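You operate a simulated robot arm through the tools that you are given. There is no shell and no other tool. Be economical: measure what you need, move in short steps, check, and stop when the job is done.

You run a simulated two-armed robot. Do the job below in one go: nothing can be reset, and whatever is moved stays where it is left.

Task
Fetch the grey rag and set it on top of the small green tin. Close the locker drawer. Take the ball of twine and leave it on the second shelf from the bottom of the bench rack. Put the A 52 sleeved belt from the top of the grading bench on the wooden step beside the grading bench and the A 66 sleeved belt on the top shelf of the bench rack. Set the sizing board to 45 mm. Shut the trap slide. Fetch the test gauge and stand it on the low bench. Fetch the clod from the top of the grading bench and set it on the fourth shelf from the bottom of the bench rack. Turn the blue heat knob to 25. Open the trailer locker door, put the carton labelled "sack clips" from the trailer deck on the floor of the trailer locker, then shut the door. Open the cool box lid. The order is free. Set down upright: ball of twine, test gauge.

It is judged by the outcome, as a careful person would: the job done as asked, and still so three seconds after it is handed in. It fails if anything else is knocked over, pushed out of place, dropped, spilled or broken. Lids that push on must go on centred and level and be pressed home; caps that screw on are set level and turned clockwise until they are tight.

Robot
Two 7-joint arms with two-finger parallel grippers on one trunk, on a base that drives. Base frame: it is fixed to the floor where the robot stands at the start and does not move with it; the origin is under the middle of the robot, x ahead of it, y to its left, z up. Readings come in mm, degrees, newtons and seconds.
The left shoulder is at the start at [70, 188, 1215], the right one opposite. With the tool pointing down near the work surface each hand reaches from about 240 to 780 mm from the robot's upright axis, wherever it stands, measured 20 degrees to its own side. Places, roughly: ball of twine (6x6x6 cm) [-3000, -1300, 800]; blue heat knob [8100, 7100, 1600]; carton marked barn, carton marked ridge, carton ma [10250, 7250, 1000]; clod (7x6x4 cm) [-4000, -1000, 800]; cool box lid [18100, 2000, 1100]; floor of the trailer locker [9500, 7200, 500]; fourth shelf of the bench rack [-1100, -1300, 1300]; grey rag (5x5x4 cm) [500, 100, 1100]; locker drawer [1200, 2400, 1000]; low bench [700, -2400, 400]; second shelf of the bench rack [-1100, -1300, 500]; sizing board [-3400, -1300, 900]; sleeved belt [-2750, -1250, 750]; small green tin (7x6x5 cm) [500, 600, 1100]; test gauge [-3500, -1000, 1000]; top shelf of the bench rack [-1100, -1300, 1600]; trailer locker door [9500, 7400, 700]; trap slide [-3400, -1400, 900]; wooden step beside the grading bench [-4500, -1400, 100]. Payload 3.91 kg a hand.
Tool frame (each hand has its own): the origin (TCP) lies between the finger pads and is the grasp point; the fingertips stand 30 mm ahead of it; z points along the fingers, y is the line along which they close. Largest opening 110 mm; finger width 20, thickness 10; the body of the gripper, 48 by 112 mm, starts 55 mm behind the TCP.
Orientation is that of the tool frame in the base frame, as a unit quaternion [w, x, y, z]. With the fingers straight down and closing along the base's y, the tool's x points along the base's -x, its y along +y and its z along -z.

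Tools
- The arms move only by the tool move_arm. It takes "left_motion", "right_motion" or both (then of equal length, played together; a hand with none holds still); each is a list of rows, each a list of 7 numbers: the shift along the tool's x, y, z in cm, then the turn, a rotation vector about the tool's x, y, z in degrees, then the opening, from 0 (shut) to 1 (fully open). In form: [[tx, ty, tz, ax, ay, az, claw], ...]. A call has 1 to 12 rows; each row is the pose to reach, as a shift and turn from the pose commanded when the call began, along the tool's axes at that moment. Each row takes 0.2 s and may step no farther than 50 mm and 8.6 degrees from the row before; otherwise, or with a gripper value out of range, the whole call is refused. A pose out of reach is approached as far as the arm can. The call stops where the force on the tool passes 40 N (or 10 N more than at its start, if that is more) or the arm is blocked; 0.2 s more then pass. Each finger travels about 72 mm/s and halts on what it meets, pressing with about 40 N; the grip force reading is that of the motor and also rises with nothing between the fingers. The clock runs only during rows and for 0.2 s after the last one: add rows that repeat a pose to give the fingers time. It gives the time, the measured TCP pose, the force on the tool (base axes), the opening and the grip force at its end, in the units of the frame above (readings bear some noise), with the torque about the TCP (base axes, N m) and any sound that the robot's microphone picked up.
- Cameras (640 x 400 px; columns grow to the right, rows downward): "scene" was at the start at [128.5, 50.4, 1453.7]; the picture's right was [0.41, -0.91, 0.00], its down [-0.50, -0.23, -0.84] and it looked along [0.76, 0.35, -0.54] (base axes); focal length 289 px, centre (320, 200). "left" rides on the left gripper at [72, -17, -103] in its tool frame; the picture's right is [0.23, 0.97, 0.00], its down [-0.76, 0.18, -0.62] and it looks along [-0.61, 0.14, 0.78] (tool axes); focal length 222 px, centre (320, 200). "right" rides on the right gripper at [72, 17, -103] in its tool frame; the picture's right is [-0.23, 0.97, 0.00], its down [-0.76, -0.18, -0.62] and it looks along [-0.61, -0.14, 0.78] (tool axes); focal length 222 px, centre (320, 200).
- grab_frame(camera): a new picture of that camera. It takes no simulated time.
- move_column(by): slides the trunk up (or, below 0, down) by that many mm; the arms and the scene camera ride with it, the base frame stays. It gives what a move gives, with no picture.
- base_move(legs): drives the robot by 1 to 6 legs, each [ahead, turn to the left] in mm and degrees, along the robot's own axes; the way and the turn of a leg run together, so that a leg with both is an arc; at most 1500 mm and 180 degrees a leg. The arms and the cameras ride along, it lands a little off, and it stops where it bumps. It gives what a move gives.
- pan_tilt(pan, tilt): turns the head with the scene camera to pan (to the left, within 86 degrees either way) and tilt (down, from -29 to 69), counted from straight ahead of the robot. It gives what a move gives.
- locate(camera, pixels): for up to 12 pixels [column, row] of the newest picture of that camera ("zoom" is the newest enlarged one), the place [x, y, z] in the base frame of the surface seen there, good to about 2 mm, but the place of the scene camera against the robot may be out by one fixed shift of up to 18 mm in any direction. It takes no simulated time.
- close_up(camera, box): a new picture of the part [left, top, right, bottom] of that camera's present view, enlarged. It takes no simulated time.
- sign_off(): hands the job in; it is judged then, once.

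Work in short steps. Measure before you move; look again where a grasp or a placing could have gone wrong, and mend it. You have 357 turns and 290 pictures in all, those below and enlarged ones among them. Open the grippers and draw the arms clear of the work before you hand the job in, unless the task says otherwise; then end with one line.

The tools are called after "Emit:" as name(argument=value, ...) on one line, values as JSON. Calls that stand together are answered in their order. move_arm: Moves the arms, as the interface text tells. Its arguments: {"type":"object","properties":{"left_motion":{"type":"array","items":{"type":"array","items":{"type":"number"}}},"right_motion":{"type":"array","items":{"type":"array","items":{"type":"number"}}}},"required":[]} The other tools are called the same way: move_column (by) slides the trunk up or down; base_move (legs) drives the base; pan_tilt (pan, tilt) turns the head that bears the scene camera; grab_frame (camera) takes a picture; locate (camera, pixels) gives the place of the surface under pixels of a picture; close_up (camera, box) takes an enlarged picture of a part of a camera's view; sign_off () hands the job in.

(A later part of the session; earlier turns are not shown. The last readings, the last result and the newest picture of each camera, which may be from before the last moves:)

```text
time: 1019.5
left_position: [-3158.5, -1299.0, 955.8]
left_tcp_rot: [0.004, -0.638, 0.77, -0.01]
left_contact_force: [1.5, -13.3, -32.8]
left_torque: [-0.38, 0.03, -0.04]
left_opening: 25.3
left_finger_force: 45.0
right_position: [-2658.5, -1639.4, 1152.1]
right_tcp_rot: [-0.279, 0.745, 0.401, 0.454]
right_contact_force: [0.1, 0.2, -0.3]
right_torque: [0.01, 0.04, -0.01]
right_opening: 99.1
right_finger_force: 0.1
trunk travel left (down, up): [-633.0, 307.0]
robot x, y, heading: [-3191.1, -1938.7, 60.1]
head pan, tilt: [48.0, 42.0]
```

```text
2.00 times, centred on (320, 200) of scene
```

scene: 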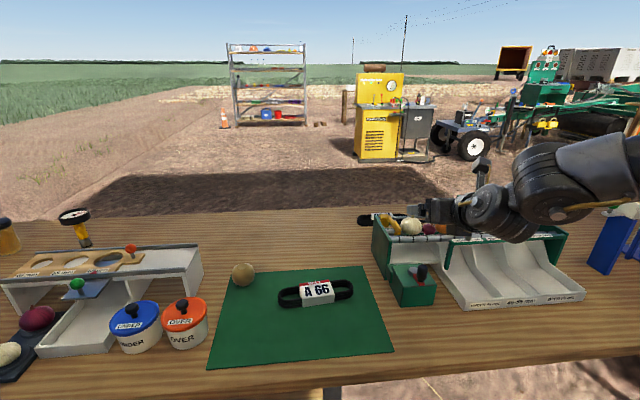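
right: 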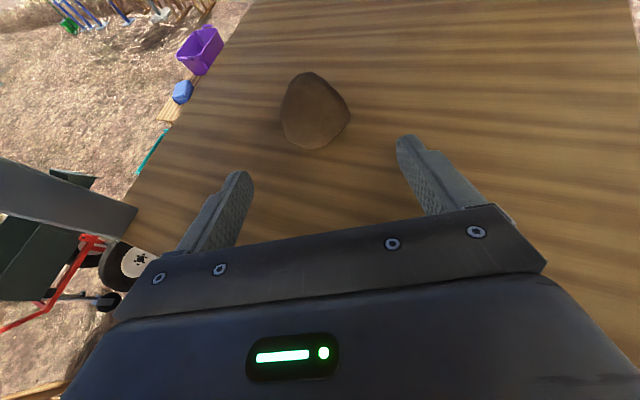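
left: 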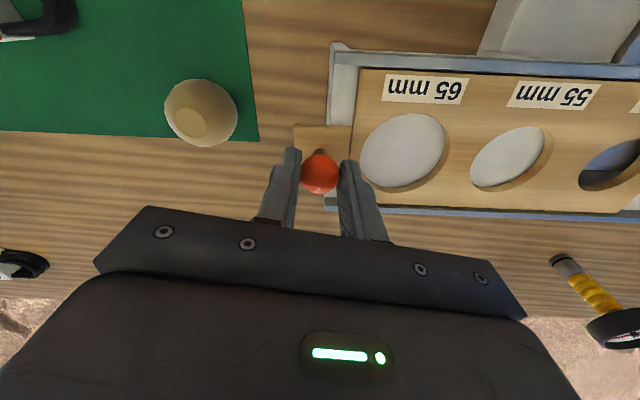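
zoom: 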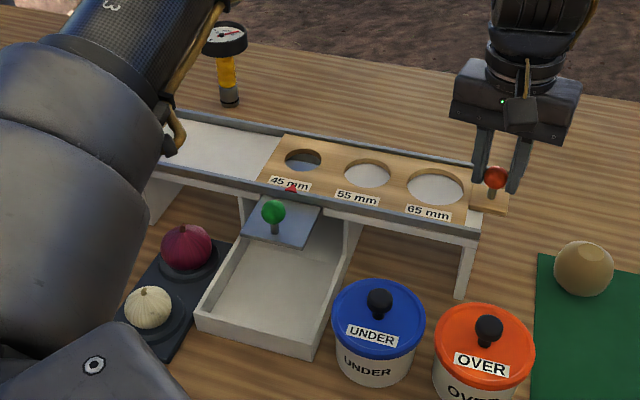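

Emit:
close_up(camera="scene", box=[280, 165, 360, 215])

Emit:
locate(camera="zoom", pixels=[[230, 195], [220, 220]])

```text
8.00 times, centred on (320, 190) of scene
```

zoom: 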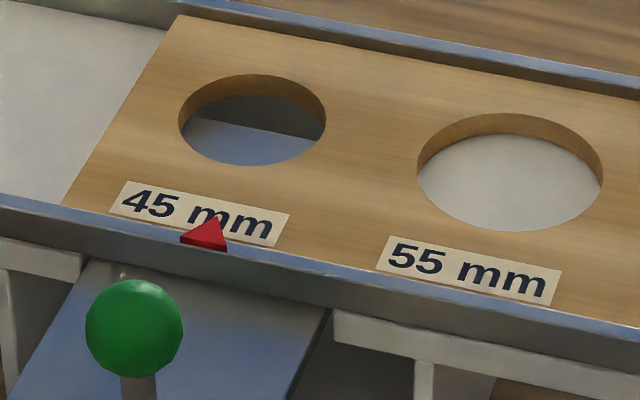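

```text
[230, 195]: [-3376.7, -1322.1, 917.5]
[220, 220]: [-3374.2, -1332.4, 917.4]
```

The 45 mark is about 4 mm short of centred on the pointer. I'll release, turn the base a little right for reach, regrip and nudge.

Emit:
move_arm(left_motion=[[0, 0, 0, 0, 0, 0, 0.4], [0, 0, 0, 0, 0, 0, 0.6], [0, 0, -3, 0, 0, 0, 0.6], [0, 0, -6, 0, 0, 0, 0.6]])

Emit:
base_move(legs=[[0, -10]])

Emit:
grab_frame(camera="left")

```text
time: 1020.5
left_position: [-3168.5, -1304.5, 1017.5]
left_tcp_rot: [0.007, -0.637, 0.771, -0.009]
left_contact_force: [-0.7, -0.1, -0.1]
left_torque: [0.02, 0.02, 0.0]
left_opening: 66.0
left_finger_force: 0.0
left hand out of reach, approached as far as the arm can: row 4
right_position: [-2660.1, -1641.3, 1154.0]
right_tcp_rot: [-0.28, 0.745, 0.401, 0.454]
right_contact_force: [-0.1, 0.0, -0.3]
right_torque: [0.04, 0.0, 0.03]
right_opening: 99.0
right_finger_force: 0.1
trunk travel left (down, up): [-633.0, 307.0]
robot x, y, heading: [-3193.0, -1939.8, 59.8]
head pan, tilt: [48.0, 42.0]
```

```text
time: 1021.6
left_position: [-3058.1, -1317.4, 1016.2]
left_tcp_rot: [0.006, -0.568, 0.823, -0.009]
left_contact_force: [0.0, 0.6, -0.2]
left_torque: [0.03, -0.01, 0.04]
left_opening: 66.1
left_finger_force: 0.1
right_position: [-2615.2, -1738.4, 1152.3]
right_tcp_rot: [-0.239, 0.777, 0.335, 0.477]
right_contact_force: [1.0, -0.9, -0.4]
right_torque: [0.01, -0.01, 0.02]
right_opening: 99.0
right_finger_force: 0.2
trunk travel left (down, up): [-633.0, 307.0]
robot x, y, heading: [-3191.3, -1940.1, 49.7]
head pan, tilt: [48.0, 42.0]
```

```text
99 pictures are left
```

left: 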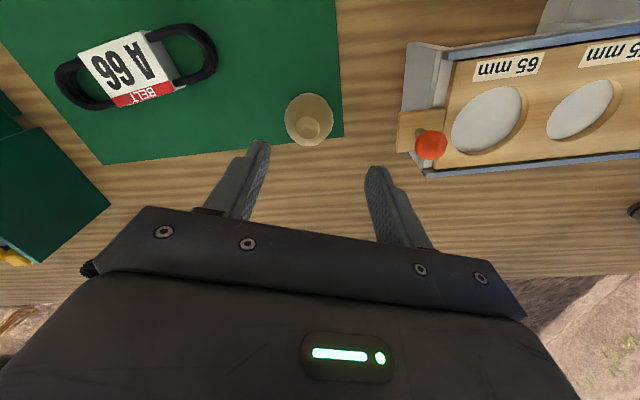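

Emit:
locate(camera="left", pixels=[[430, 142], [424, 148], [438, 148], [308, 110], [300, 118], [325, 118], [308, 135], [308, 97], [130, 65]])

```text
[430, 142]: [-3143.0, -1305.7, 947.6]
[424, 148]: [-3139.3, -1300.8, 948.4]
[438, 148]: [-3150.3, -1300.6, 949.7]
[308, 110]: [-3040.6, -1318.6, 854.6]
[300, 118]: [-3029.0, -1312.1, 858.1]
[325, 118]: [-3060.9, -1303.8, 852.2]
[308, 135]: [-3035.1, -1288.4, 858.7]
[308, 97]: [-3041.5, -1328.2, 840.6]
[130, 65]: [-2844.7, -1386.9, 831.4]
```

Emit:
pan_tilt(pan=58, tilt=42)

Emit:
close_up(camera="scene", box=[280, 165, 360, 215])

Emit:
locate(camera="zoom", pixels=[[130, 200], [270, 230], [217, 218], [217, 235]])

```text
time: 1022.3
left_position: [-3057.2, -1318.0, 1016.8]
left_tcp_rot: [0.005, -0.568, 0.823, -0.01]
left_contact_force: [0.0, -0.3, -0.2]
left_torque: [-0.01, 0.0, 0.01]
left_opening: 66.1
left_finger_force: 0.0
right_position: [-2614.6, -1739.0, 1151.8]
right_tcp_rot: [-0.238, 0.777, 0.334, 0.477]
right_contact_force: [-0.4, 0.6, -0.1]
right_torque: [0.01, 0.01, 0.0]
right_opening: 98.9
right_finger_force: 0.1
trunk travel left (down, up): [-633.0, 307.0]
robot x, y, heading: [-3192.0, -1941.3, 49.6]
head pan, tilt: [58.0, 42.0]
```

```text
8.00 times, centred on (320, 190) of scene
```

zoom: 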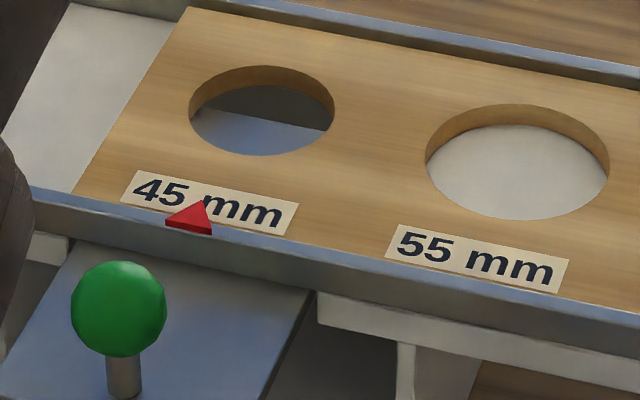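

```text
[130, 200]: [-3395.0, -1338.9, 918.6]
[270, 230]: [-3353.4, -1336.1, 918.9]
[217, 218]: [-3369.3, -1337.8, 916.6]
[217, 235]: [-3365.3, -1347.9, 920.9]
```

The 45 label is now centred on the pointer (it settled into place). Next I'll shut the trap slide: turn 12° left and bring the closed left fingers to the south side of the green knob.

Emit:
base_move(legs=[[0, 12]])

Emit:
move_arm(left_motion=[[3.5, 3.1, 0, 0, 0, 0, 0.4], [7, 6.2, 0, 0, 0, 0, 0.2], [10.5, 9.3, 0, 0, 0, 0, 0], [14, 12.4, 0, 0, 0, 0, 0], [17.7, 15.5, 0, 0, 0, 0, 0]])

Emit:
grab_frame(camera="left")

```text
time: 1023.5
left_position: [-3189.5, -1303.3, 1016.5]
left_tcp_rot: [0.006, -0.65, 0.76, -0.011]
left_contact_force: [-0.1, 0.0, 0.2]
left_torque: [0.02, 0.01, -0.03]
left_opening: 66.2
left_finger_force: 0.0
right_position: [-2669.7, -1622.9, 1153.5]
right_tcp_rot: [-0.288, 0.737, 0.414, 0.45]
right_contact_force: [0.3, -0.4, -0.9]
right_torque: [-0.01, 0.02, -0.02]
right_opening: 98.9
right_finger_force: 0.1
trunk travel left (down, up): [-633.0, 307.0]
robot x, y, heading: [-3194.7, -1935.1, 61.7]
head pan, tilt: [58.0, 42.0]
```

```text
time: 1024.7
left_position: [-3358.8, -1412.0, 1025.7]
left_tcp_rot: [0.006, -0.65, 0.76, -0.01]
left_contact_force: [0.2, 0.0, -0.5]
left_torque: [-0.04, 0.03, -0.04]
left_opening: 0.0
left_finger_force: 37.7
left hand out of reach, approached as far as the arm can: row 3, 4, 5
right_position: [-2669.8, -1622.8, 1152.8]
right_tcp_rot: [-0.287, 0.738, 0.414, 0.449]
right_contact_force: [0.5, 0.9, 0.5]
right_torque: [0.02, -0.01, -0.01]
right_opening: 99.1
right_finger_force: 0.1
trunk travel left (down, up): [-633.0, 307.0]
robot x, y, heading: [-3193.7, -1942.6, 61.6]
head pan, tilt: [58.0, 42.0]
```

```text
97 pictures are left
```

left: 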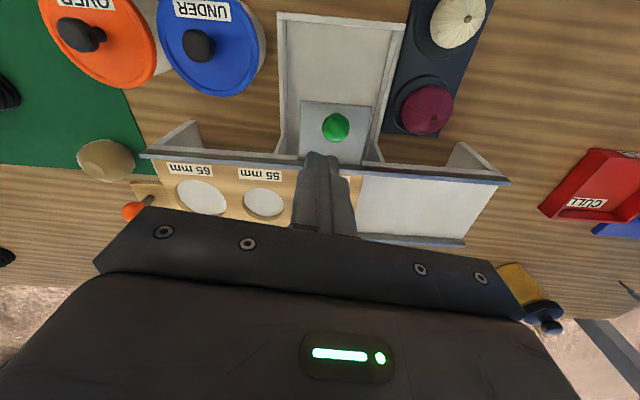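

I'll back the base 50 mm, shift slightly in x and lower the fingertips behind the green knob.

Emit:
base_move(legs=[[-55, 0]])

Emit:
move_arm(left_motion=[[0, -1.4, 0, 0, 0, 0, 0]])

Emit:
move_column(by=-78)

Emit:
grab_frame(camera="left")

```text
time: 1025.6
left_position: [-3385.8, -1458.3, 1025.9]
left_tcp_rot: [0.007, -0.651, 0.759, -0.011]
left_contact_force: [1.2, -0.3, -0.3]
left_torque: [0.04, 0.0, 0.01]
left_opening: 0.0
left_finger_force: 37.9
right_position: [-2696.2, -1671.2, 1153.5]
right_tcp_rot: [-0.287, 0.738, 0.414, 0.449]
right_contact_force: [-0.7, -0.5, 0.1]
right_torque: [0.02, 0.01, -0.02]
right_opening: 98.9
right_finger_force: 0.1
trunk travel left (down, up): [-633.0, 307.0]
robot x, y, heading: [-3219.7, -1985.4, 61.7]
head pan, tilt: [58.0, 42.0]
```

```text
time: 1026.0
left_position: [-3379.6, -1457.8, 1026.5]
left_tcp_rot: [0.006, -0.65, 0.76, -0.011]
left_contact_force: [0.3, -0.8, -0.3]
left_torque: [-0.05, 0.03, 0.0]
left_opening: 0.1
left_finger_force: 38.0
left hand out of reach, approached as far as the arm can: row 1
right_position: [-2693.1, -1668.4, 1151.3]
right_tcp_rot: [-0.287, 0.738, 0.414, 0.448]
right_contact_force: [-0.5, -0.7, 0.7]
right_torque: [0.01, -0.03, 0.0]
right_opening: 98.9
right_finger_force: 0.0
trunk travel left (down, up): [-633.0, 307.0]
robot x, y, heading: [-3218.1, -1987.2, 61.9]
head pan, tilt: [58.0, 42.0]
```

```text
time: 1027.2
left_position: [-3380.8, -1460.4, 951.9]
left_tcp_rot: [0.006, -0.65, 0.76, -0.009]
left_contact_force: [-0.4, 1.5, 0.1]
left_torque: [0.0, 0.0, -0.03]
left_opening: 0.0
left_finger_force: 37.2
right_position: [-2695.5, -1671.7, 1075.7]
right_tcp_rot: [-0.286, 0.738, 0.413, 0.45]
right_contact_force: [-0.3, 0.7, 0.2]
right_torque: [-0.03, -0.02, -0.02]
right_opening: 98.9
right_finger_force: 0.1
trunk travel left (down, up): [-555.0, 385.0]
robot x, y, heading: [-3218.3, -1984.9, 61.8]
head pan, tilt: [58.0, 42.0]
```

```text
96 pictures are left
```

left: 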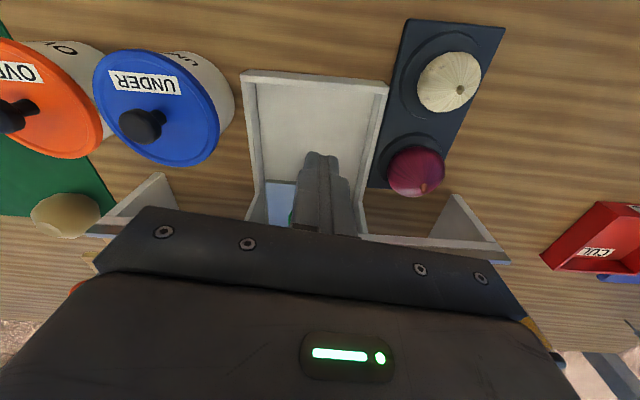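

I'll push north in steps until resistance.

Emit:
move_arm(left_motion=[[-1, -0.7, 0, 0, 0, 0, 0], [-3, -0.4, 0, 0, 0, 0, 0], [-5, -0.1, 0, 0, 0, 0, 0], [-7, 0.2, 0, 0, 0, 0, 0], [-9, 0.5, 0, 0, 0, 0, 0], [-11, 0.8, 0, 0, 0, 0, 0]])

Emit:
close_up(camera="scene", box=[220, 120, 440, 280])

```text
time: 1028.2
left_position: [-3373.8, -1402.3, 949.0]
left_tcp_rot: [-0.001, -0.647, 0.762, -0.018]
left_contact_force: [2.0, -15.5, 7.8]
left_torque: [-0.38, 0.1, 0.0]
left_opening: 0.2
left_finger_force: 37.6
right_position: [-2696.9, -1671.0, 1074.8]
right_tcp_rot: [-0.289, 0.737, 0.414, 0.449]
right_contact_force: [0.5, -0.4, -0.2]
right_torque: [0.01, 0.0, -0.01]
right_opening: 99.1
right_finger_force: 0.0
trunk travel left (down, up): [-555.0, 385.0]
robot x, y, heading: [-3221.9, -1986.3, 61.6]
head pan, tilt: [58.0, 42.0]
stopped in row 4 (left hand): the force on the tool passed its limit (the readings are from after the stop); the commanded pose is now the measured one
```

```text
2.50 times, centred on (330, 200) of scene
```

zoom: 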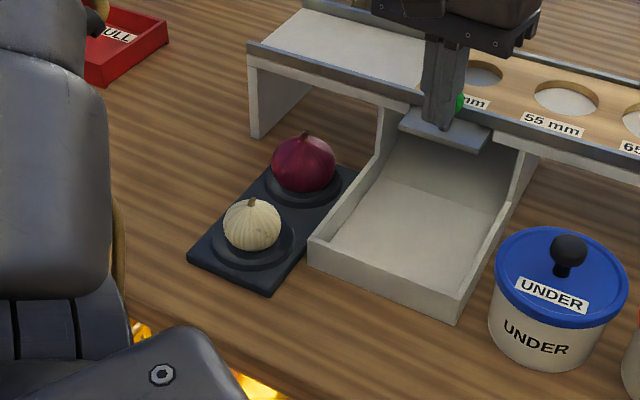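

It hit resistance. I'll retreat and inspect through the hole.

Emit:
move_arm(left_motion=[[3, 0, 0, 0, 0, 0, 0], [3, 0, -4, 0, 0, 0, 0], [3, 0, -8, 0, 0, 0, 0], [1, 0, -10, 0, 0, 0, 0], [-1, -4, -10, 0, 0, 0, 0], [-1, -8, -10, 0, 0, 0, 0], [-1, -12, -10, 0, 0, 0, 0], [-1, -16, -10, 0, 0, 0, 0]])

Emit:
close_up(camera="scene", box=[270, 110, 430, 230])

Emit:
grab_frame(camera="left")

```text
time: 1030.0
left_position: [-3234.1, -1423.7, 1041.0]
left_tcp_rot: [0.002, -0.648, 0.762, -0.016]
left_contact_force: [-0.1, -0.3, 0.3]
left_torque: [0.0, 0.02, 0.0]
left_opening: 0.0
left_finger_force: 38.3
left hand out of reach, approached as far as the arm can: row 8
right_position: [-2695.0, -1670.9, 1075.6]
right_tcp_rot: [-0.287, 0.738, 0.413, 0.449]
right_contact_force: [0.1, -0.2, 0.1]
right_torque: [0.02, -0.02, -0.01]
right_opening: 99.0
right_finger_force: 0.0
trunk travel left (down, up): [-555.0, 385.0]
robot x, y, heading: [-3215.0, -1984.9, 61.7]
head pan, tilt: [58.0, 42.0]
```

```text
3.33 times, centred on (350, 170) of scene
```

zoom: 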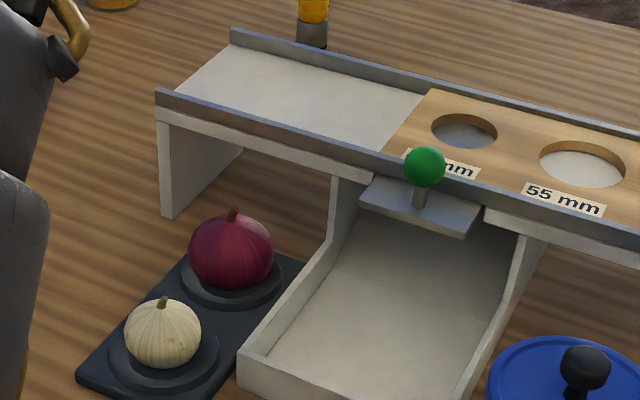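

```text
93 pictures are left
```

left: 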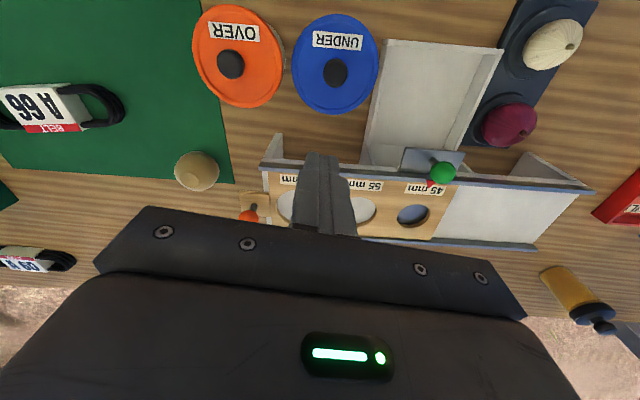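

Emit:
locate(camera="left", pixels=[[442, 172], [437, 180], [412, 215], [405, 220], [420, 210], [430, 155], [415, 205]])

Emit:
close_up(camera="left", box=[380, 140, 480, 240])

```text
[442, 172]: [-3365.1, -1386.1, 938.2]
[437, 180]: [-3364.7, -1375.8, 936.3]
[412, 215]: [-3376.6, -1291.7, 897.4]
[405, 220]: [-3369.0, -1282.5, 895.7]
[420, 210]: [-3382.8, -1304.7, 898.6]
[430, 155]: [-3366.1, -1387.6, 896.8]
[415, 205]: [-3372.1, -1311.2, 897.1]
```

```text
4.00 times, centred on (430, 190) of left
```

zoom: 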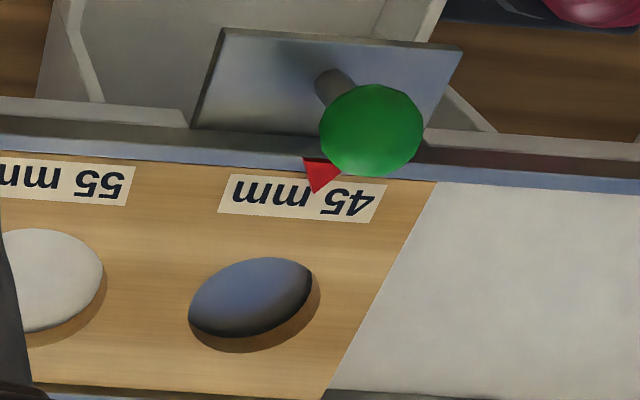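

The hole is now covered by the plate, but I want to be sure it's fully home, so I'll push the knob once more.

Emit:
move_arm(left_motion=[[1.2, 3.2, 0, 0, 0, 0, 0], [2.4, 6.4, 0, 0, 0, 0, 0], [3.6, 9.6, 0, 0, 0, 0, 0], [4.7, 12.6, 0, 0, 0, 0, 0], [4.7, 12.6, 4, 0, 0, 0, 0], [4.7, 12.6, 8, 0, 0, 0, 0], [3, 12.9, 9, 0, 0, 0, 0], [1, 13.2, 9, 0, 0, 0, 0], [-0.5, 13.4, 9, 0, 0, 0, 0], [-1.5, 13.6, 9, 0, 0, 0, 0], [-2.5, 13.8, 9, 0, 0, 0, 0]])

Emit:
close_up(camera="scene", box=[270, 110, 430, 230])

```text
time: 1032.1
left_position: [-3362.2, -1401.6, 947.9]
left_tcp_rot: [-0.007, -0.644, 0.765, -0.022]
left_contact_force: [5.8, -23.1, 15.0]
left_torque: [-0.29, 0.0, 0.16]
left_opening: 0.0
left_finger_force: 37.8
right_position: [-2694.9, -1673.1, 1077.0]
right_tcp_rot: [-0.289, 0.737, 0.413, 0.45]
right_contact_force: [-0.2, 0.0, 0.8]
right_torque: [-0.02, 0.01, -0.03]
right_opening: 98.9
right_finger_force: 0.1
trunk travel left (down, up): [-555.0, 385.0]
robot x, y, heading: [-3222.6, -1989.5, 61.6]
head pan, tilt: [58.0, 42.0]
stopped in row 10 (left hand): the force on the tool passed its limit (the readings are from after the stop); the commanded pose is now the measured one
```

```text
3.33 times, centred on (350, 170) of scene
```

zoom: 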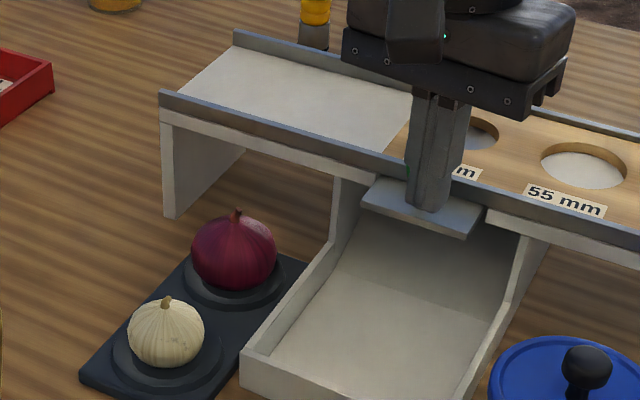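

It stops at the same place, so the slide is home. Now the twine with the right hand (already tilted): I'll raise the left, and re-stand at about (−3335,−1987) facing north.

Emit:
move_arm(left_motion=[[2, 0, -2, 0, 0, 0, 0], [3, 0, -6, 0, 0, 0, 0], [3, 0, -10, 0, 0, 0, 0]])

Emit:
base_move(legs=[[0, 118.4], [110, 0], [0, -90]])

Emit:
grab_frame(camera="right")

```text
time: 1032.9
left_position: [-3369.9, -1423.2, 1044.8]
left_tcp_rot: [-0.008, -0.646, 0.763, -0.022]
left_contact_force: [0.6, 0.5, 0.1]
left_torque: [-0.01, 0.01, -0.02]
left_opening: 0.0
left_finger_force: 37.6
right_position: [-2694.3, -1672.4, 1074.6]
right_tcp_rot: [-0.288, 0.737, 0.414, 0.45]
right_contact_force: [1.1, 0.9, 0.2]
right_torque: [0.03, 0.02, -0.03]
right_opening: 99.3
right_finger_force: 0.1
trunk travel left (down, up): [-555.0, 385.0]
robot x, y, heading: [-3217.3, -1985.9, 61.9]
head pan, tilt: [58.0, 42.0]
```

```text
time: 1042.9
left_position: [-3719.3, -1553.4, 1044.9]
left_tcp_rot: [0.001, 0.805, -0.592, 0.023]
left_contact_force: [0.1, -0.4, -0.8]
left_torque: [-0.03, 0.03, -0.01]
left_opening: 0.0
left_finger_force: 37.7
right_position: [-3005.5, -1469.0, 1074.5]
right_tcp_rot: [-0.384, 0.621, 0.575, 0.37]
right_contact_force: [-0.5, -0.9, 0.1]
right_torque: [-0.02, 0.05, -0.01]
right_opening: 98.8
right_finger_force: 0.0
trunk travel left (down, up): [-555.0, 385.0]
robot x, y, heading: [-3331.2, -1988.1, 89.0]
head pan, tilt: [58.0, 42.0]
```

```text
90 pictures are left
```

right: 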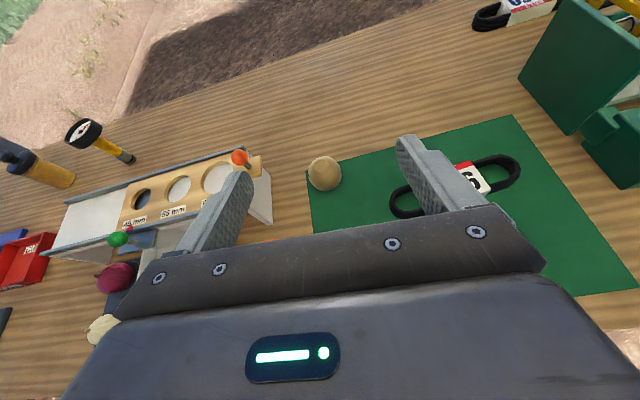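

Emit:
locate(camera="right", pixels=[[324, 172], [312, 175], [336, 172], [324, 160], [324, 186]])

Emit:
close_up(camera="right", box=[280, 140, 380, 210])

```text
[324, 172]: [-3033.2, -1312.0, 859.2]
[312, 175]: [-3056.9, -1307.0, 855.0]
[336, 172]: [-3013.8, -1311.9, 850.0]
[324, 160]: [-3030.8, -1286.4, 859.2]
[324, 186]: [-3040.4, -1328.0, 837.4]
```

```text
5.71 times, centred on (330, 175) of right
```

zoom: 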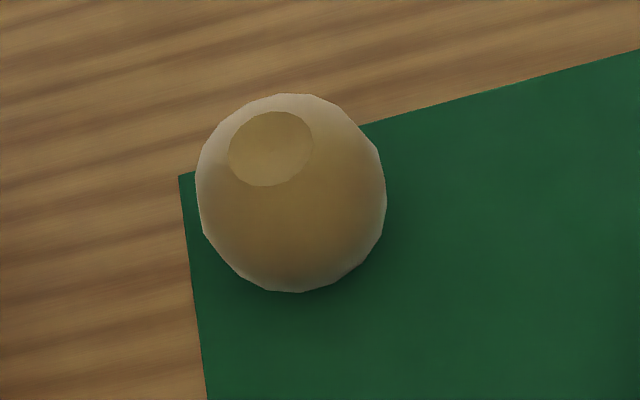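

Twine centre ≈ (−3035,−1298,830). I'll lower the trunk and line up at the stand-off.

Emit:
move_column(by=-190)

Emit:
move_arm(right_motion=[[1.1, -1.6, 2.5, 0, 0, 0, 0.9], [2.2, -3.2, 4.9, 0, 0, 0, 0.9]])

Emit:
grab_frame(camera="right")

```text
time: 1045.0
left_position: [-3720.5, -1552.8, 853.8]
left_tcp_rot: [0.001, 0.806, -0.591, 0.024]
left_contact_force: [-0.2, 0.3, -0.3]
left_torque: [-0.02, 0.04, -0.01]
left_opening: 0.0
left_finger_force: 37.5
right_position: [-3005.7, -1468.4, 884.8]
right_tcp_rot: [-0.384, 0.621, 0.575, 0.37]
right_contact_force: [0.5, -0.7, 0.4]
right_torque: [0.01, 0.0, -0.01]
right_opening: 98.9
right_finger_force: 0.1
trunk travel left (down, up): [-365.0, 575.0]
robot x, y, heading: [-3326.6, -1987.3, 88.9]
head pan, tilt: [58.0, 42.0]
```

```text
time: 1045.6
left_position: [-3719.3, -1552.2, 853.0]
left_tcp_rot: [0.002, 0.806, -0.592, 0.023]
left_contact_force: [-0.7, -0.5, 0.4]
left_torque: [-0.03, -0.02, 0.03]
left_opening: 0.1
left_finger_force: 37.1
right_position: [-3036.1, -1414.1, 884.2]
right_tcp_rot: [-0.385, 0.62, 0.575, 0.369]
right_contact_force: [0.4, 0.0, 0.3]
right_torque: [-0.02, 0.01, 0.01]
right_opening: 99.0
right_finger_force: 0.1
trunk travel left (down, up): [-365.0, 575.0]
robot x, y, heading: [-3326.8, -1986.6, 88.7]
head pan, tilt: [58.0, 42.0]
```

```text
88 pictures are left
```

right: 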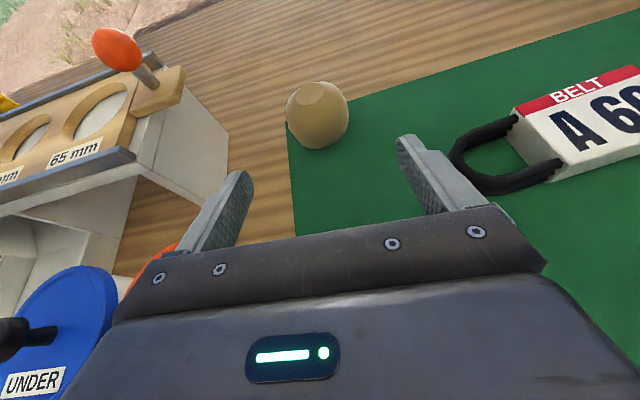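

Emit:
locate(camera="right", pixels=[[160, 260], [135, 285], [170, 250], [455, 165], [318, 120], [305, 95], [322, 145]])

```text
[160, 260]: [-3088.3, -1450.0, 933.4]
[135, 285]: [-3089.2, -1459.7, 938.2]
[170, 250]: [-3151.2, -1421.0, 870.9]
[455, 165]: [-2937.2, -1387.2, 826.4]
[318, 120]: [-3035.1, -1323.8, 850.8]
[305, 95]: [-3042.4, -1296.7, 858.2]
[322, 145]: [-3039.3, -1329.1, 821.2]
```

Clear. I'll advance 119 mm and grip the twine.

Emit:
move_arm(right_motion=[[0, -0.1, 4, 0, 0, 0, 0.9], [0, -0.2, 8, 0, 0, 0, 0.9], [0, -0.2, 11.9, 0, 0, 0, 0.9], [0, -0.2, 11.9, 0, 0, 0, 0.6], [0, -0.2, 11.9, 0, 0, 0, 0.4], [0, -0.2, 11.9, 0, 0, 0, 0.3], [0, -0.2, 11.9, 0, 0, 0, 0.3]])

Emit:
grab_frame(camera="right")

```text
time: 1047.2
left_position: [-3719.5, -1554.2, 855.4]
left_tcp_rot: [0.001, 0.806, -0.592, 0.023]
left_contact_force: [-0.4, 0.4, -0.1]
left_torque: [-0.01, -0.03, 0.0]
left_opening: 0.0
left_finger_force: 37.3
right_position: [-3037.7, -1305.9, 836.1]
right_tcp_rot: [-0.385, 0.621, 0.574, 0.371]
right_contact_force: [1.2, 0.5, 5.6]
right_torque: [0.08, -0.25, 0.0]
right_opening: 52.7
right_finger_force: 40.0
trunk travel left (down, up): [-365.0, 575.0]
robot x, y, heading: [-3324.3, -1986.9, 88.9]
head pan, tilt: [58.0, 42.0]
```

```text
87 pictures are left
```

right: 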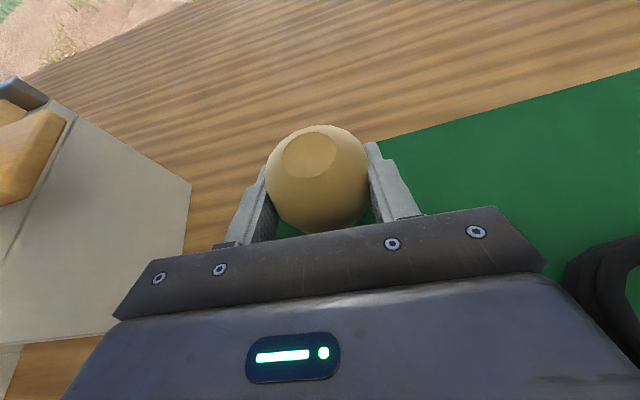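

Emit:
move_column(by=50)

Emit:
grab_frame(camera="right")

```text
time: 1048.1
left_position: [-3721.3, -1552.3, 904.7]
left_tcp_rot: [0.002, 0.806, -0.591, 0.023]
left_contact_force: [-0.7, 0.5, -0.7]
left_torque: [0.01, -0.03, 0.02]
left_opening: 0.0
left_finger_force: 37.8
right_position: [-3037.1, -1304.9, 884.4]
right_tcp_rot: [-0.383, 0.621, 0.575, 0.37]
right_contact_force: [-0.7, 1.1, 0.2]
right_torque: [0.0, 0.01, 0.0]
right_opening: 52.5
right_finger_force: 39.8
trunk travel left (down, up): [-415.0, 525.0]
robot x, y, heading: [-3326.4, -1989.6, 89.0]
head pan, tilt: [58.0, 42.0]
```

```text
86 pictures are left
```

right: 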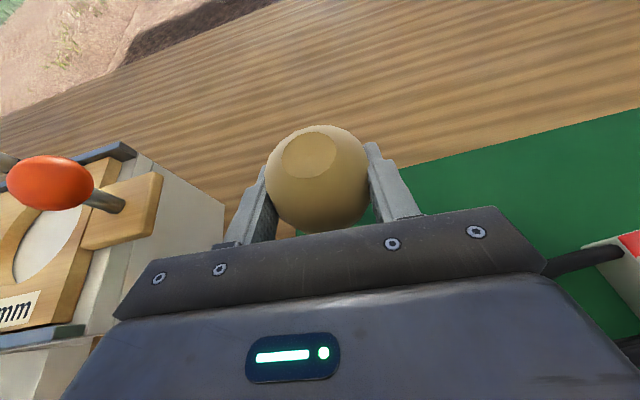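

The twine is held. I'll back off and drive along the south side to the rack.

Emit:
base_move(legs=[[-300, 0], [0, -89], [1500, 0], [530, 0], [0, 90]])

Emit:
pan_tilt(pan=-15, tilt=22)

Emit:
grab_frame(camera="scene")

```text
time: 1067.5
left_position: [-1683.8, -1879.2, 904.3]
left_tcp_rot: [0.0, 0.807, -0.59, 0.023]
left_contact_force: [-0.7, -1.2, -0.4]
left_torque: [-0.02, 0.01, 0.01]
left_opening: 0.4
left_finger_force: 37.9
right_position: [-1001.9, -1629.9, 884.7]
right_tcp_rot: [-0.385, 0.619, 0.576, 0.369]
right_contact_force: [1.0, -0.7, -1.7]
right_torque: [0.01, 0.03, -0.05]
right_opening: 52.7
right_finger_force: 39.9
trunk travel left (down, up): [-415.0, 525.0]
robot x, y, heading: [-1289.1, -2311.5, 89.2]
head pan, tilt: [58.0, 42.0]
```

```text
time: 1069.0
left_position: [-1685.6, -1879.3, 905.7]
left_tcp_rot: [0.003, 0.807, -0.59, 0.023]
left_contact_force: [-0.5, -0.4, -0.6]
left_torque: [-0.02, 0.01, 0.0]
left_opening: 0.0
left_finger_force: 37.9
right_position: [-1001.8, -1629.1, 885.1]
right_tcp_rot: [-0.385, 0.62, 0.575, 0.37]
right_contact_force: [-0.3, 0.8, -0.6]
right_torque: [0.01, 0.0, -0.02]
right_opening: 52.5
right_finger_force: 40.3
trunk travel left (down, up): [-415.0, 525.0]
robot x, y, heading: [-1288.4, -2312.2, 88.7]
head pan, tilt: [-15.0, 22.0]
```

```text
85 pictures are left
```

scene: 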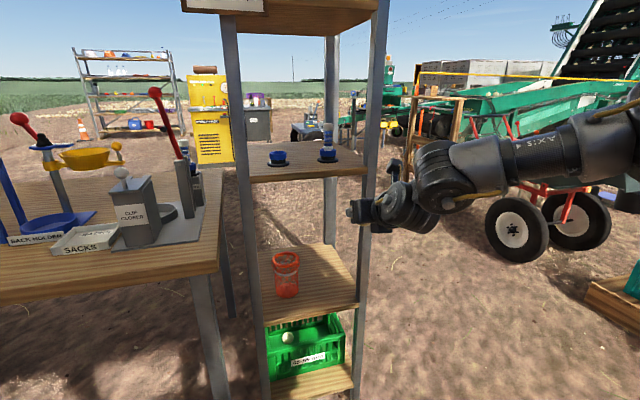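

Emit:
locate(camera="scene", pixels=[[270, 325], [350, 300], [285, 295], [290, 265], [330, 270], [330, 300], [245, 300], [362, 280], [262, 180], [350, 170], [325, 250]])

Emit:
grab_frame(camera="right")

```text
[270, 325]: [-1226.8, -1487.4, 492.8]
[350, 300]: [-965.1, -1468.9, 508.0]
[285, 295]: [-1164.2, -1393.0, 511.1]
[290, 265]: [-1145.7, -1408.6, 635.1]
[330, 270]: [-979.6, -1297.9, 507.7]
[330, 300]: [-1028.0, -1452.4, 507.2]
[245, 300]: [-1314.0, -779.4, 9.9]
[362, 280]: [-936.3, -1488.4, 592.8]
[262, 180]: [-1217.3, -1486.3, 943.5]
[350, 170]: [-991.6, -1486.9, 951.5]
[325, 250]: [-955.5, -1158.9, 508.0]
```

```text
84 pictures are left
```

right: 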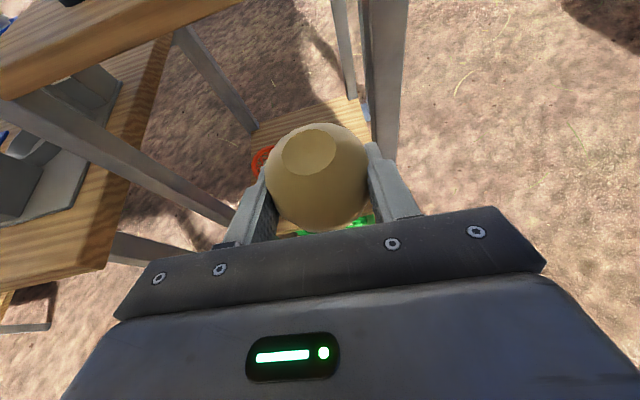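

The second shelf has a red cup at x≈−1150; there's free space at x≈−1030 near the south edge (y −1480). I'll lower, shift −33 mm in x, and drive in.

Emit:
move_column(by=-310)

Emit:
move_arm(right_motion=[[0, -1.6, 0, 0, 0, 0, 0.3], [0, -3.2, 0, 0, 0, 0, 0.3]])

Emit:
grab_frame(camera="right")

```text
time: 1072.1
left_position: [-1684.2, -1878.7, 595.1]
left_tcp_rot: [0.001, 0.807, -0.59, 0.023]
left_contact_force: [0.2, 0.3, 0.5]
left_torque: [0.01, 0.01, -0.03]
left_opening: 0.0
left_finger_force: 37.4
right_position: [-1002.2, -1630.1, 574.8]
right_tcp_rot: [-0.385, 0.619, 0.576, 0.37]
right_contact_force: [0.0, 1.3, -0.8]
right_torque: [-0.02, -0.02, -0.02]
right_opening: 52.8
right_finger_force: 39.9
trunk travel left (down, up): [-105.0, 835.0]
robot x, y, heading: [-1290.3, -2316.7, 89.1]
head pan, tilt: [-15.0, 22.0]
```

```text
time: 1072.7
left_position: [-1682.8, -1878.4, 595.7]
left_tcp_rot: [0.002, 0.807, -0.591, 0.024]
left_contact_force: [0.1, -0.2, -0.3]
left_torque: [-0.03, -0.01, 0.0]
left_opening: 0.0
left_finger_force: 37.5
right_position: [-1033.8, -1629.2, 576.8]
right_tcp_rot: [-0.384, 0.62, 0.576, 0.369]
right_contact_force: [-0.4, -0.1, -0.9]
right_torque: [0.02, -0.01, 0.01]
right_opening: 52.5
right_finger_force: 39.9
trunk travel left (down, up): [-105.0, 835.0]
robot x, y, heading: [-1290.2, -2314.7, 89.0]
head pan, tilt: [-15.0, 22.0]
```

```text
83 pictures are left
```

right: 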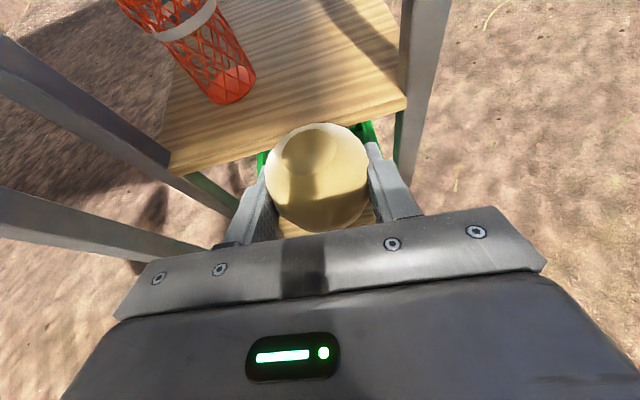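

Emit:
locate(camera="right", pixels=[[235, 95], [255, 85], [380, 115], [220, 165], [350, 60], [420, 100], [405, 60]])

```text
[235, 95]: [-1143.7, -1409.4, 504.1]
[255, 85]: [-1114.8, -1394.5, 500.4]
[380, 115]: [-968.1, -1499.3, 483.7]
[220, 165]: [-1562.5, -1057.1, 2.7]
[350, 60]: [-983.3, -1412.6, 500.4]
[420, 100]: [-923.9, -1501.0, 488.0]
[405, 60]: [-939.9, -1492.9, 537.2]
```

Shelf z=500; the cup's right edge is x≈−1118. I'll drive in 200 mm.

Emit:
base_move(legs=[[200, 0]])

Emit:
grab_frame(camera="right")

```text
time: 1074.2
left_position: [-1679.8, -1679.5, 595.1]
left_tcp_rot: [0.002, 0.806, -0.591, 0.024]
left_contact_force: [-0.4, 0.8, -0.1]
left_torque: [0.0, -0.01, 0.01]
left_opening: 0.0
left_finger_force: 37.8
right_position: [-1029.5, -1429.2, 576.4]
right_tcp_rot: [-0.384, 0.621, 0.575, 0.369]
right_contact_force: [0.9, -0.3, -1.2]
right_torque: [-0.04, 0.0, 0.0]
right_opening: 52.5
right_finger_force: 39.5
trunk travel left (down, up): [-105.0, 835.0]
robot x, y, heading: [-1289.2, -2112.8, 89.1]
head pan, tilt: [-15.0, 22.0]
```

```text
82 pictures are left
```

right: 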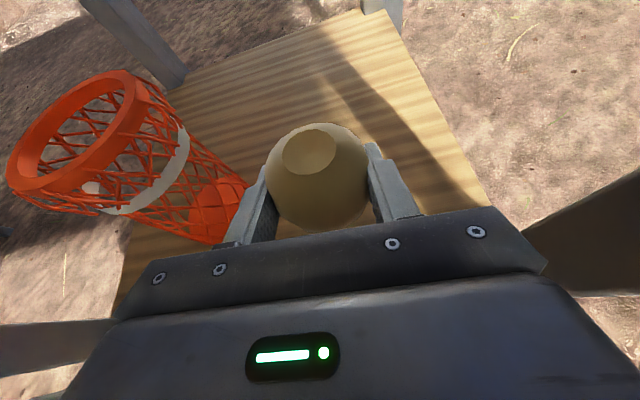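

Emit:
move_column(by=-37)

Emit:
move_column(by=-4)

```text
time: 1075.1
left_position: [-1679.6, -1679.1, 557.1]
left_tcp_rot: [0.002, 0.806, -0.592, 0.023]
left_contact_force: [0.5, -0.1, 0.6]
left_torque: [-0.03, 0.0, -0.06]
left_opening: 0.0
left_finger_force: 38.2
right_position: [-1029.5, -1429.2, 539.4]
right_tcp_rot: [-0.385, 0.619, 0.576, 0.37]
right_contact_force: [-0.3, 0.5, -0.7]
right_torque: [-0.03, -0.01, -0.02]
right_opening: 52.6
right_finger_force: 40.2
trunk travel left (down, up): [-68.0, 872.0]
robot x, y, heading: [-1288.7, -2113.0, 89.3]
head pan, tilt: [-15.0, 22.0]
```

```text
time: 1075.6
left_position: [-1679.9, -1680.3, 553.9]
left_tcp_rot: [0.002, 0.806, -0.591, 0.024]
left_contact_force: [0.1, 1.1, -0.6]
left_torque: [0.01, -0.01, -0.02]
left_opening: 0.2
left_finger_force: 38.1
right_position: [-1029.2, -1428.4, 535.9]
right_tcp_rot: [-0.385, 0.62, 0.575, 0.37]
right_contact_force: [0.2, 0.5, -0.5]
right_torque: [-0.01, 0.03, 0.03]
right_opening: 52.4
right_finger_force: 40.5
trunk travel left (down, up): [-64.0, 876.0]
robot x, y, heading: [-1284.5, -2114.8, 88.7]
head pan, tilt: [-15.0, 22.0]
```

Emit:
move_column(by=-2)

Emit:
move_column(by=-2)

```text
time: 1076.1
left_position: [-1680.0, -1679.8, 551.7]
left_tcp_rot: [0.003, 0.806, -0.591, 0.023]
left_contact_force: [0.2, 0.3, 1.1]
left_torque: [0.0, 0.0, -0.01]
left_opening: 0.1
left_finger_force: 37.6
right_position: [-1029.9, -1429.0, 533.5]
right_tcp_rot: [-0.384, 0.621, 0.574, 0.371]
right_contact_force: [0.1, 0.4, 0.0]
right_torque: [-0.01, 0.03, 0.0]
right_opening: 52.7
right_finger_force: 40.5
trunk travel left (down, up): [-62.0, 878.0]
robot x, y, heading: [-1287.1, -2116.1, 88.8]
head pan, tilt: [-15.0, 22.0]
```

```text
time: 1076.6
left_position: [-1679.2, -1679.5, 550.2]
left_tcp_rot: [0.0, 0.807, -0.591, 0.023]
left_contact_force: [-0.2, 1.4, -0.5]
left_torque: [-0.01, -0.01, -0.04]
left_opening: 0.0
left_finger_force: 37.7
right_position: [-1029.3, -1429.3, 532.1]
right_tcp_rot: [-0.385, 0.62, 0.574, 0.371]
right_contact_force: [1.6, 0.4, 5.8]
right_torque: [0.1, -0.2, 0.03]
right_opening: 52.6
right_finger_force: 40.2
trunk travel left (down, up): [-60.0, 880.0]
robot x, y, heading: [-1286.5, -2108.1, 88.8]
head pan, tilt: [-15.0, 22.0]
```

Contact. I'll open and back straight out.

Emit:
move_arm(right_motion=[[0, 0, 0, 0, 0, 0, 0.6], [0, 0, 0, 0, 0, 0, 0.72], [0, 0, 0, 0, 0, 0, 0.72]])

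Emit:
base_move(legs=[[-230, 0]])

Emit:
grab_frame(camera="right")

```text
time: 1077.4
left_position: [-1679.7, -1679.9, 550.7]
left_tcp_rot: [0.002, 0.806, -0.591, 0.023]
left_contact_force: [0.7, 0.9, 0.7]
left_torque: [0.0, -0.02, 0.0]
left_opening: 0.0
left_finger_force: 37.7
right_position: [-1030.0, -1430.1, 531.1]
right_tcp_rot: [-0.384, 0.62, 0.575, 0.37]
right_contact_force: [0.1, 0.7, -1.2]
right_torque: [-0.04, -0.02, 0.07]
right_opening: 79.4
right_finger_force: 0.1
trunk travel left (down, up): [-60.0, 880.0]
robot x, y, heading: [-1287.6, -2113.3, 89.0]
head pan, tilt: [-15.0, 22.0]
```

```text
time: 1079.2
left_position: [-1683.9, -1911.7, 549.1]
left_tcp_rot: [0.002, 0.807, -0.591, 0.023]
left_contact_force: [-0.5, -0.3, 0.2]
left_torque: [0.0, -0.01, 0.0]
left_opening: 0.0
left_finger_force: 37.3
right_position: [-1034.0, -1661.9, 532.2]
right_tcp_rot: [-0.385, 0.62, 0.575, 0.37]
right_contact_force: [-0.3, 0.8, -0.3]
right_torque: [-0.01, -0.01, 0.02]
right_opening: 79.4
right_finger_force: 0.0
trunk travel left (down, up): [-60.0, 880.0]
robot x, y, heading: [-1289.4, -2346.0, 88.9]
head pan, tilt: [-15.0, 22.0]
```

```text
81 pictures are left
```

right: 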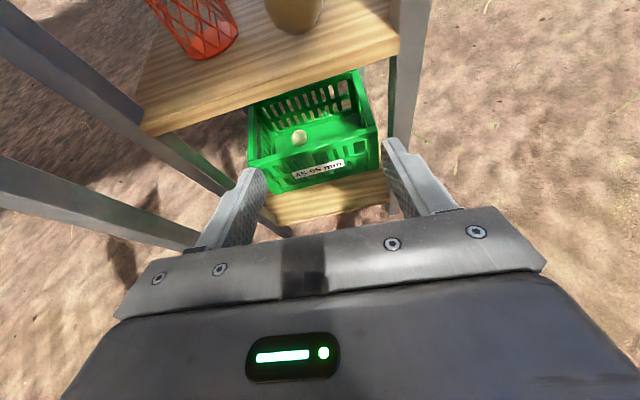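

The twine stands on the second shelf. Next is A 66: I'll raise the trunk, point the right hand down and yaw it, then drive to it.

Emit:
move_column(by=400)

Emit:
move_column(by=210)

Emit:
move_arm(right_motion=[[0, 0, -2, 0, -8.2, 0, 0.9], [0, 0, -4, 0, -16.4, 0, 0.9], [0, 0, -6, 0, -24.6, 0, 0.9], [0, 0, -8, 0, -32.8, 0, 0.9], [0, 0, -10, 0, -41, 0, 0.9], [0, 0, -12, 0, -49.2, 0, 0.9], [0, 0, -14, 0, -57.4, 0, 0.9], [0, 0, -16, 0, -64.5, 0, 0.9]])

Emit:
move_arm(right_motion=[[0, 0, 0, 0, 0, -8.2, 0.9], [0, 0, 0, 0, 0, -16.4, 0.9], [0, 0, 0, 0, 0, -24.6, 0.9], [0, 0, 0, 0, 0, -32.8, 0.9], [0, 0, 0, 0, 0, -41, 0.9], [0, 0, 0, 0, 0, -49.2, 0.9], [0, 0, 0, 0, 0, -57.4, 0.9], [0, 0, 0, 0, 0, -61, 0.9]])

Emit:
base_move(legs=[[0, 91], [1380, 0], [0, -61], [424, 0]])

Emit:
grab_frame(camera="right")

```text
time: 1083.0
left_position: [-1684.3, -1911.9, 949.2]
left_tcp_rot: [0.002, 0.807, -0.59, 0.023]
left_contact_force: [0.4, 0.2, 0.2]
left_torque: [0.0, -0.02, 0.03]
left_opening: 0.0
left_finger_force: 37.2
right_position: [-1033.6, -1661.1, 930.9]
right_tcp_rot: [-0.385, 0.62, 0.575, 0.37]
right_contact_force: [-0.3, 0.3, -1.0]
right_torque: [-0.04, 0.02, 0.03]
right_opening: 79.0
right_finger_force: 0.0
trunk travel left (down, up): [-460.0, 480.0]
robot x, y, heading: [-1292.1, -2344.4, 88.8]
head pan, tilt: [-15.0, 22.0]
```

```text
time: 1085.2
left_position: [-1684.4, -1911.0, 1159.2]
left_tcp_rot: [0.002, 0.807, -0.59, 0.024]
left_contact_force: [-0.7, 0.2, 0.0]
left_torque: [-0.02, 0.03, 0.01]
left_opening: 0.0
left_finger_force: 37.8
right_position: [-1034.2, -1660.7, 1140.0]
right_tcp_rot: [-0.384, 0.621, 0.575, 0.369]
right_contact_force: [0.6, -0.1, -0.5]
right_torque: [0.02, 0.0, 0.01]
right_opening: 79.3
right_finger_force: 0.0
trunk travel left (down, up): [-670.0, 270.0]
robot x, y, heading: [-1289.5, -2344.1, 88.9]
head pan, tilt: [-15.0, 22.0]
```

```text
time: 1087.0
left_position: [-1684.3, -1913.0, 1160.2]
left_tcp_rot: [0.001, 0.806, -0.591, 0.023]
left_contact_force: [0.0, -1.2, -0.4]
left_torque: [-0.01, 0.02, 0.04]
left_opening: 0.0
left_finger_force: 37.9
right_position: [-1001.4, -1860.0, 1170.6]
right_tcp_rot: [-0.024, 0.722, 0.692, -0.018]
right_contact_force: [-0.3, -0.6, 0.1]
right_torque: [-0.01, -0.03, 0.0]
right_opening: 98.9
right_finger_force: 0.1
right hand out of reach, approached as far as the arm can: row 5, 6, 7, 8
trunk travel left (down, up): [-670.0, 270.0]
robot x, y, heading: [-1291.7, -2346.5, 88.7]
head pan, tilt: [-15.0, 22.0]
```

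```text
time: 1088.8
left_position: [-1682.9, -1911.8, 1160.7]
left_tcp_rot: [0.003, 0.806, -0.591, 0.023]
left_contact_force: [0.0, -0.2, -0.2]
left_torque: [0.02, -0.01, -0.05]
left_opening: 0.0
left_finger_force: 37.8
right_position: [-1002.2, -1861.4, 1167.8]
right_tcp_rot: [-0.027, 0.269, 0.963, -0.006]
right_contact_force: [0.0, 0.6, -0.2]
right_torque: [-0.01, 0.0, 0.0]
right_opening: 98.8
right_finger_force: 0.0
right hand out of reach, approached as far as the arm can: row 5, 6, 7, 8
trunk travel left (down, up): [-670.0, 270.0]
robot x, y, heading: [-1291.6, -2346.4, 88.6]
head pan, tilt: [-15.0, 22.0]
```

```text
time: 1104.5
left_position: [-3440.6, -1789.8, 1160.2]
left_tcp_rot: [-0.005, 0.932, -0.363, 0.022]
left_contact_force: [0.3, 0.7, 0.5]
left_torque: [0.02, 0.0, 0.0]
left_opening: 0.0
left_finger_force: 38.1
right_position: [-2872.2, -1405.1, 1168.9]
right_tcp_rot: [-0.025, 0.015, 1.0, -0.011]
right_contact_force: [0.6, -0.3, -0.5]
right_torque: [0.02, 0.03, -0.01]
right_opening: 98.8
right_finger_force: 0.1
trunk travel left (down, up): [-670.0, 270.0]
robot x, y, heading: [-2885.5, -1971.8, 118.9]
head pan, tilt: [-15.0, 22.0]
```

```text
80 pictures are left
```

right: 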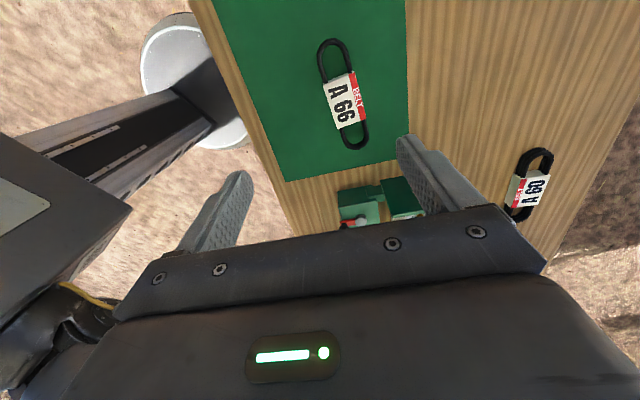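

Emit:
locate(camera="right", pixels=[[344, 100], [330, 103], [358, 96], [338, 80], [350, 120], [328, 45], [360, 145]])

```text
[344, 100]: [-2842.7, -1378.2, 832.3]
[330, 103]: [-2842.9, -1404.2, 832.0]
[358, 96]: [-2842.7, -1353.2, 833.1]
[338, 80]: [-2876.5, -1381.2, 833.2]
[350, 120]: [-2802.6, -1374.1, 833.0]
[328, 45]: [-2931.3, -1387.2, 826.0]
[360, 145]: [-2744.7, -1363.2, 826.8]
```

Sleeve centre (−2841,−1378), angled 5.5°, top z 833. I'll align and descend.

Emit:
move_arm(right_motion=[[-1.5, 1.4, 3, -0.6, -1.5, -3.6, 0.9], [-3, 2.8, 6, -1.2, -2.9, -7.3, 0.9], [-3, 2.8, 10.5, -1.2, -2.9, -7.3, 0.9], [-3, 2.8, 15, -1.2, -2.9, -7.3, 0.9], [-3, 2.8, 19.5, -1.2, -2.9, -7.3, 0.9], [-3, 2.8, 24, -1.2, -2.9, -7.3, 0.9], [-3, 2.8, 27, -1.2, -2.9, -7.3, 0.9]])

Emit:
grab_frame(camera="right")

```text
time: 1106.1
left_position: [-3441.0, -1787.8, 1159.3]
left_tcp_rot: [-0.004, 0.931, -0.364, 0.023]
left_contact_force: [0.6, -0.1, 0.4]
left_torque: [0.0, -0.01, 0.0]
left_opening: 0.0
left_finger_force: 37.6
right_position: [-2856.4, -1384.3, 895.8]
right_tcp_rot: [0.001, -0.049, 0.999, -0.002]
right_contact_force: [0.4, 0.3, 0.7]
right_torque: [-0.02, -0.01, 0.02]
right_opening: 99.2
right_finger_force: 0.0
trunk travel left (down, up): [-670.0, 270.0]
robot x, y, heading: [-2883.8, -1971.8, 118.7]
head pan, tilt: [-15.0, 22.0]
```

```text
79 pictures are left
```

right: 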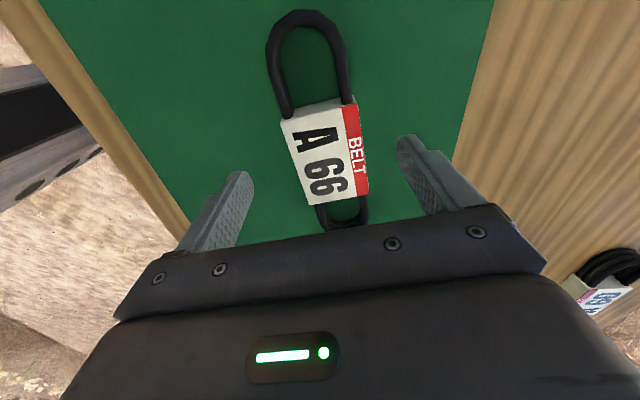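

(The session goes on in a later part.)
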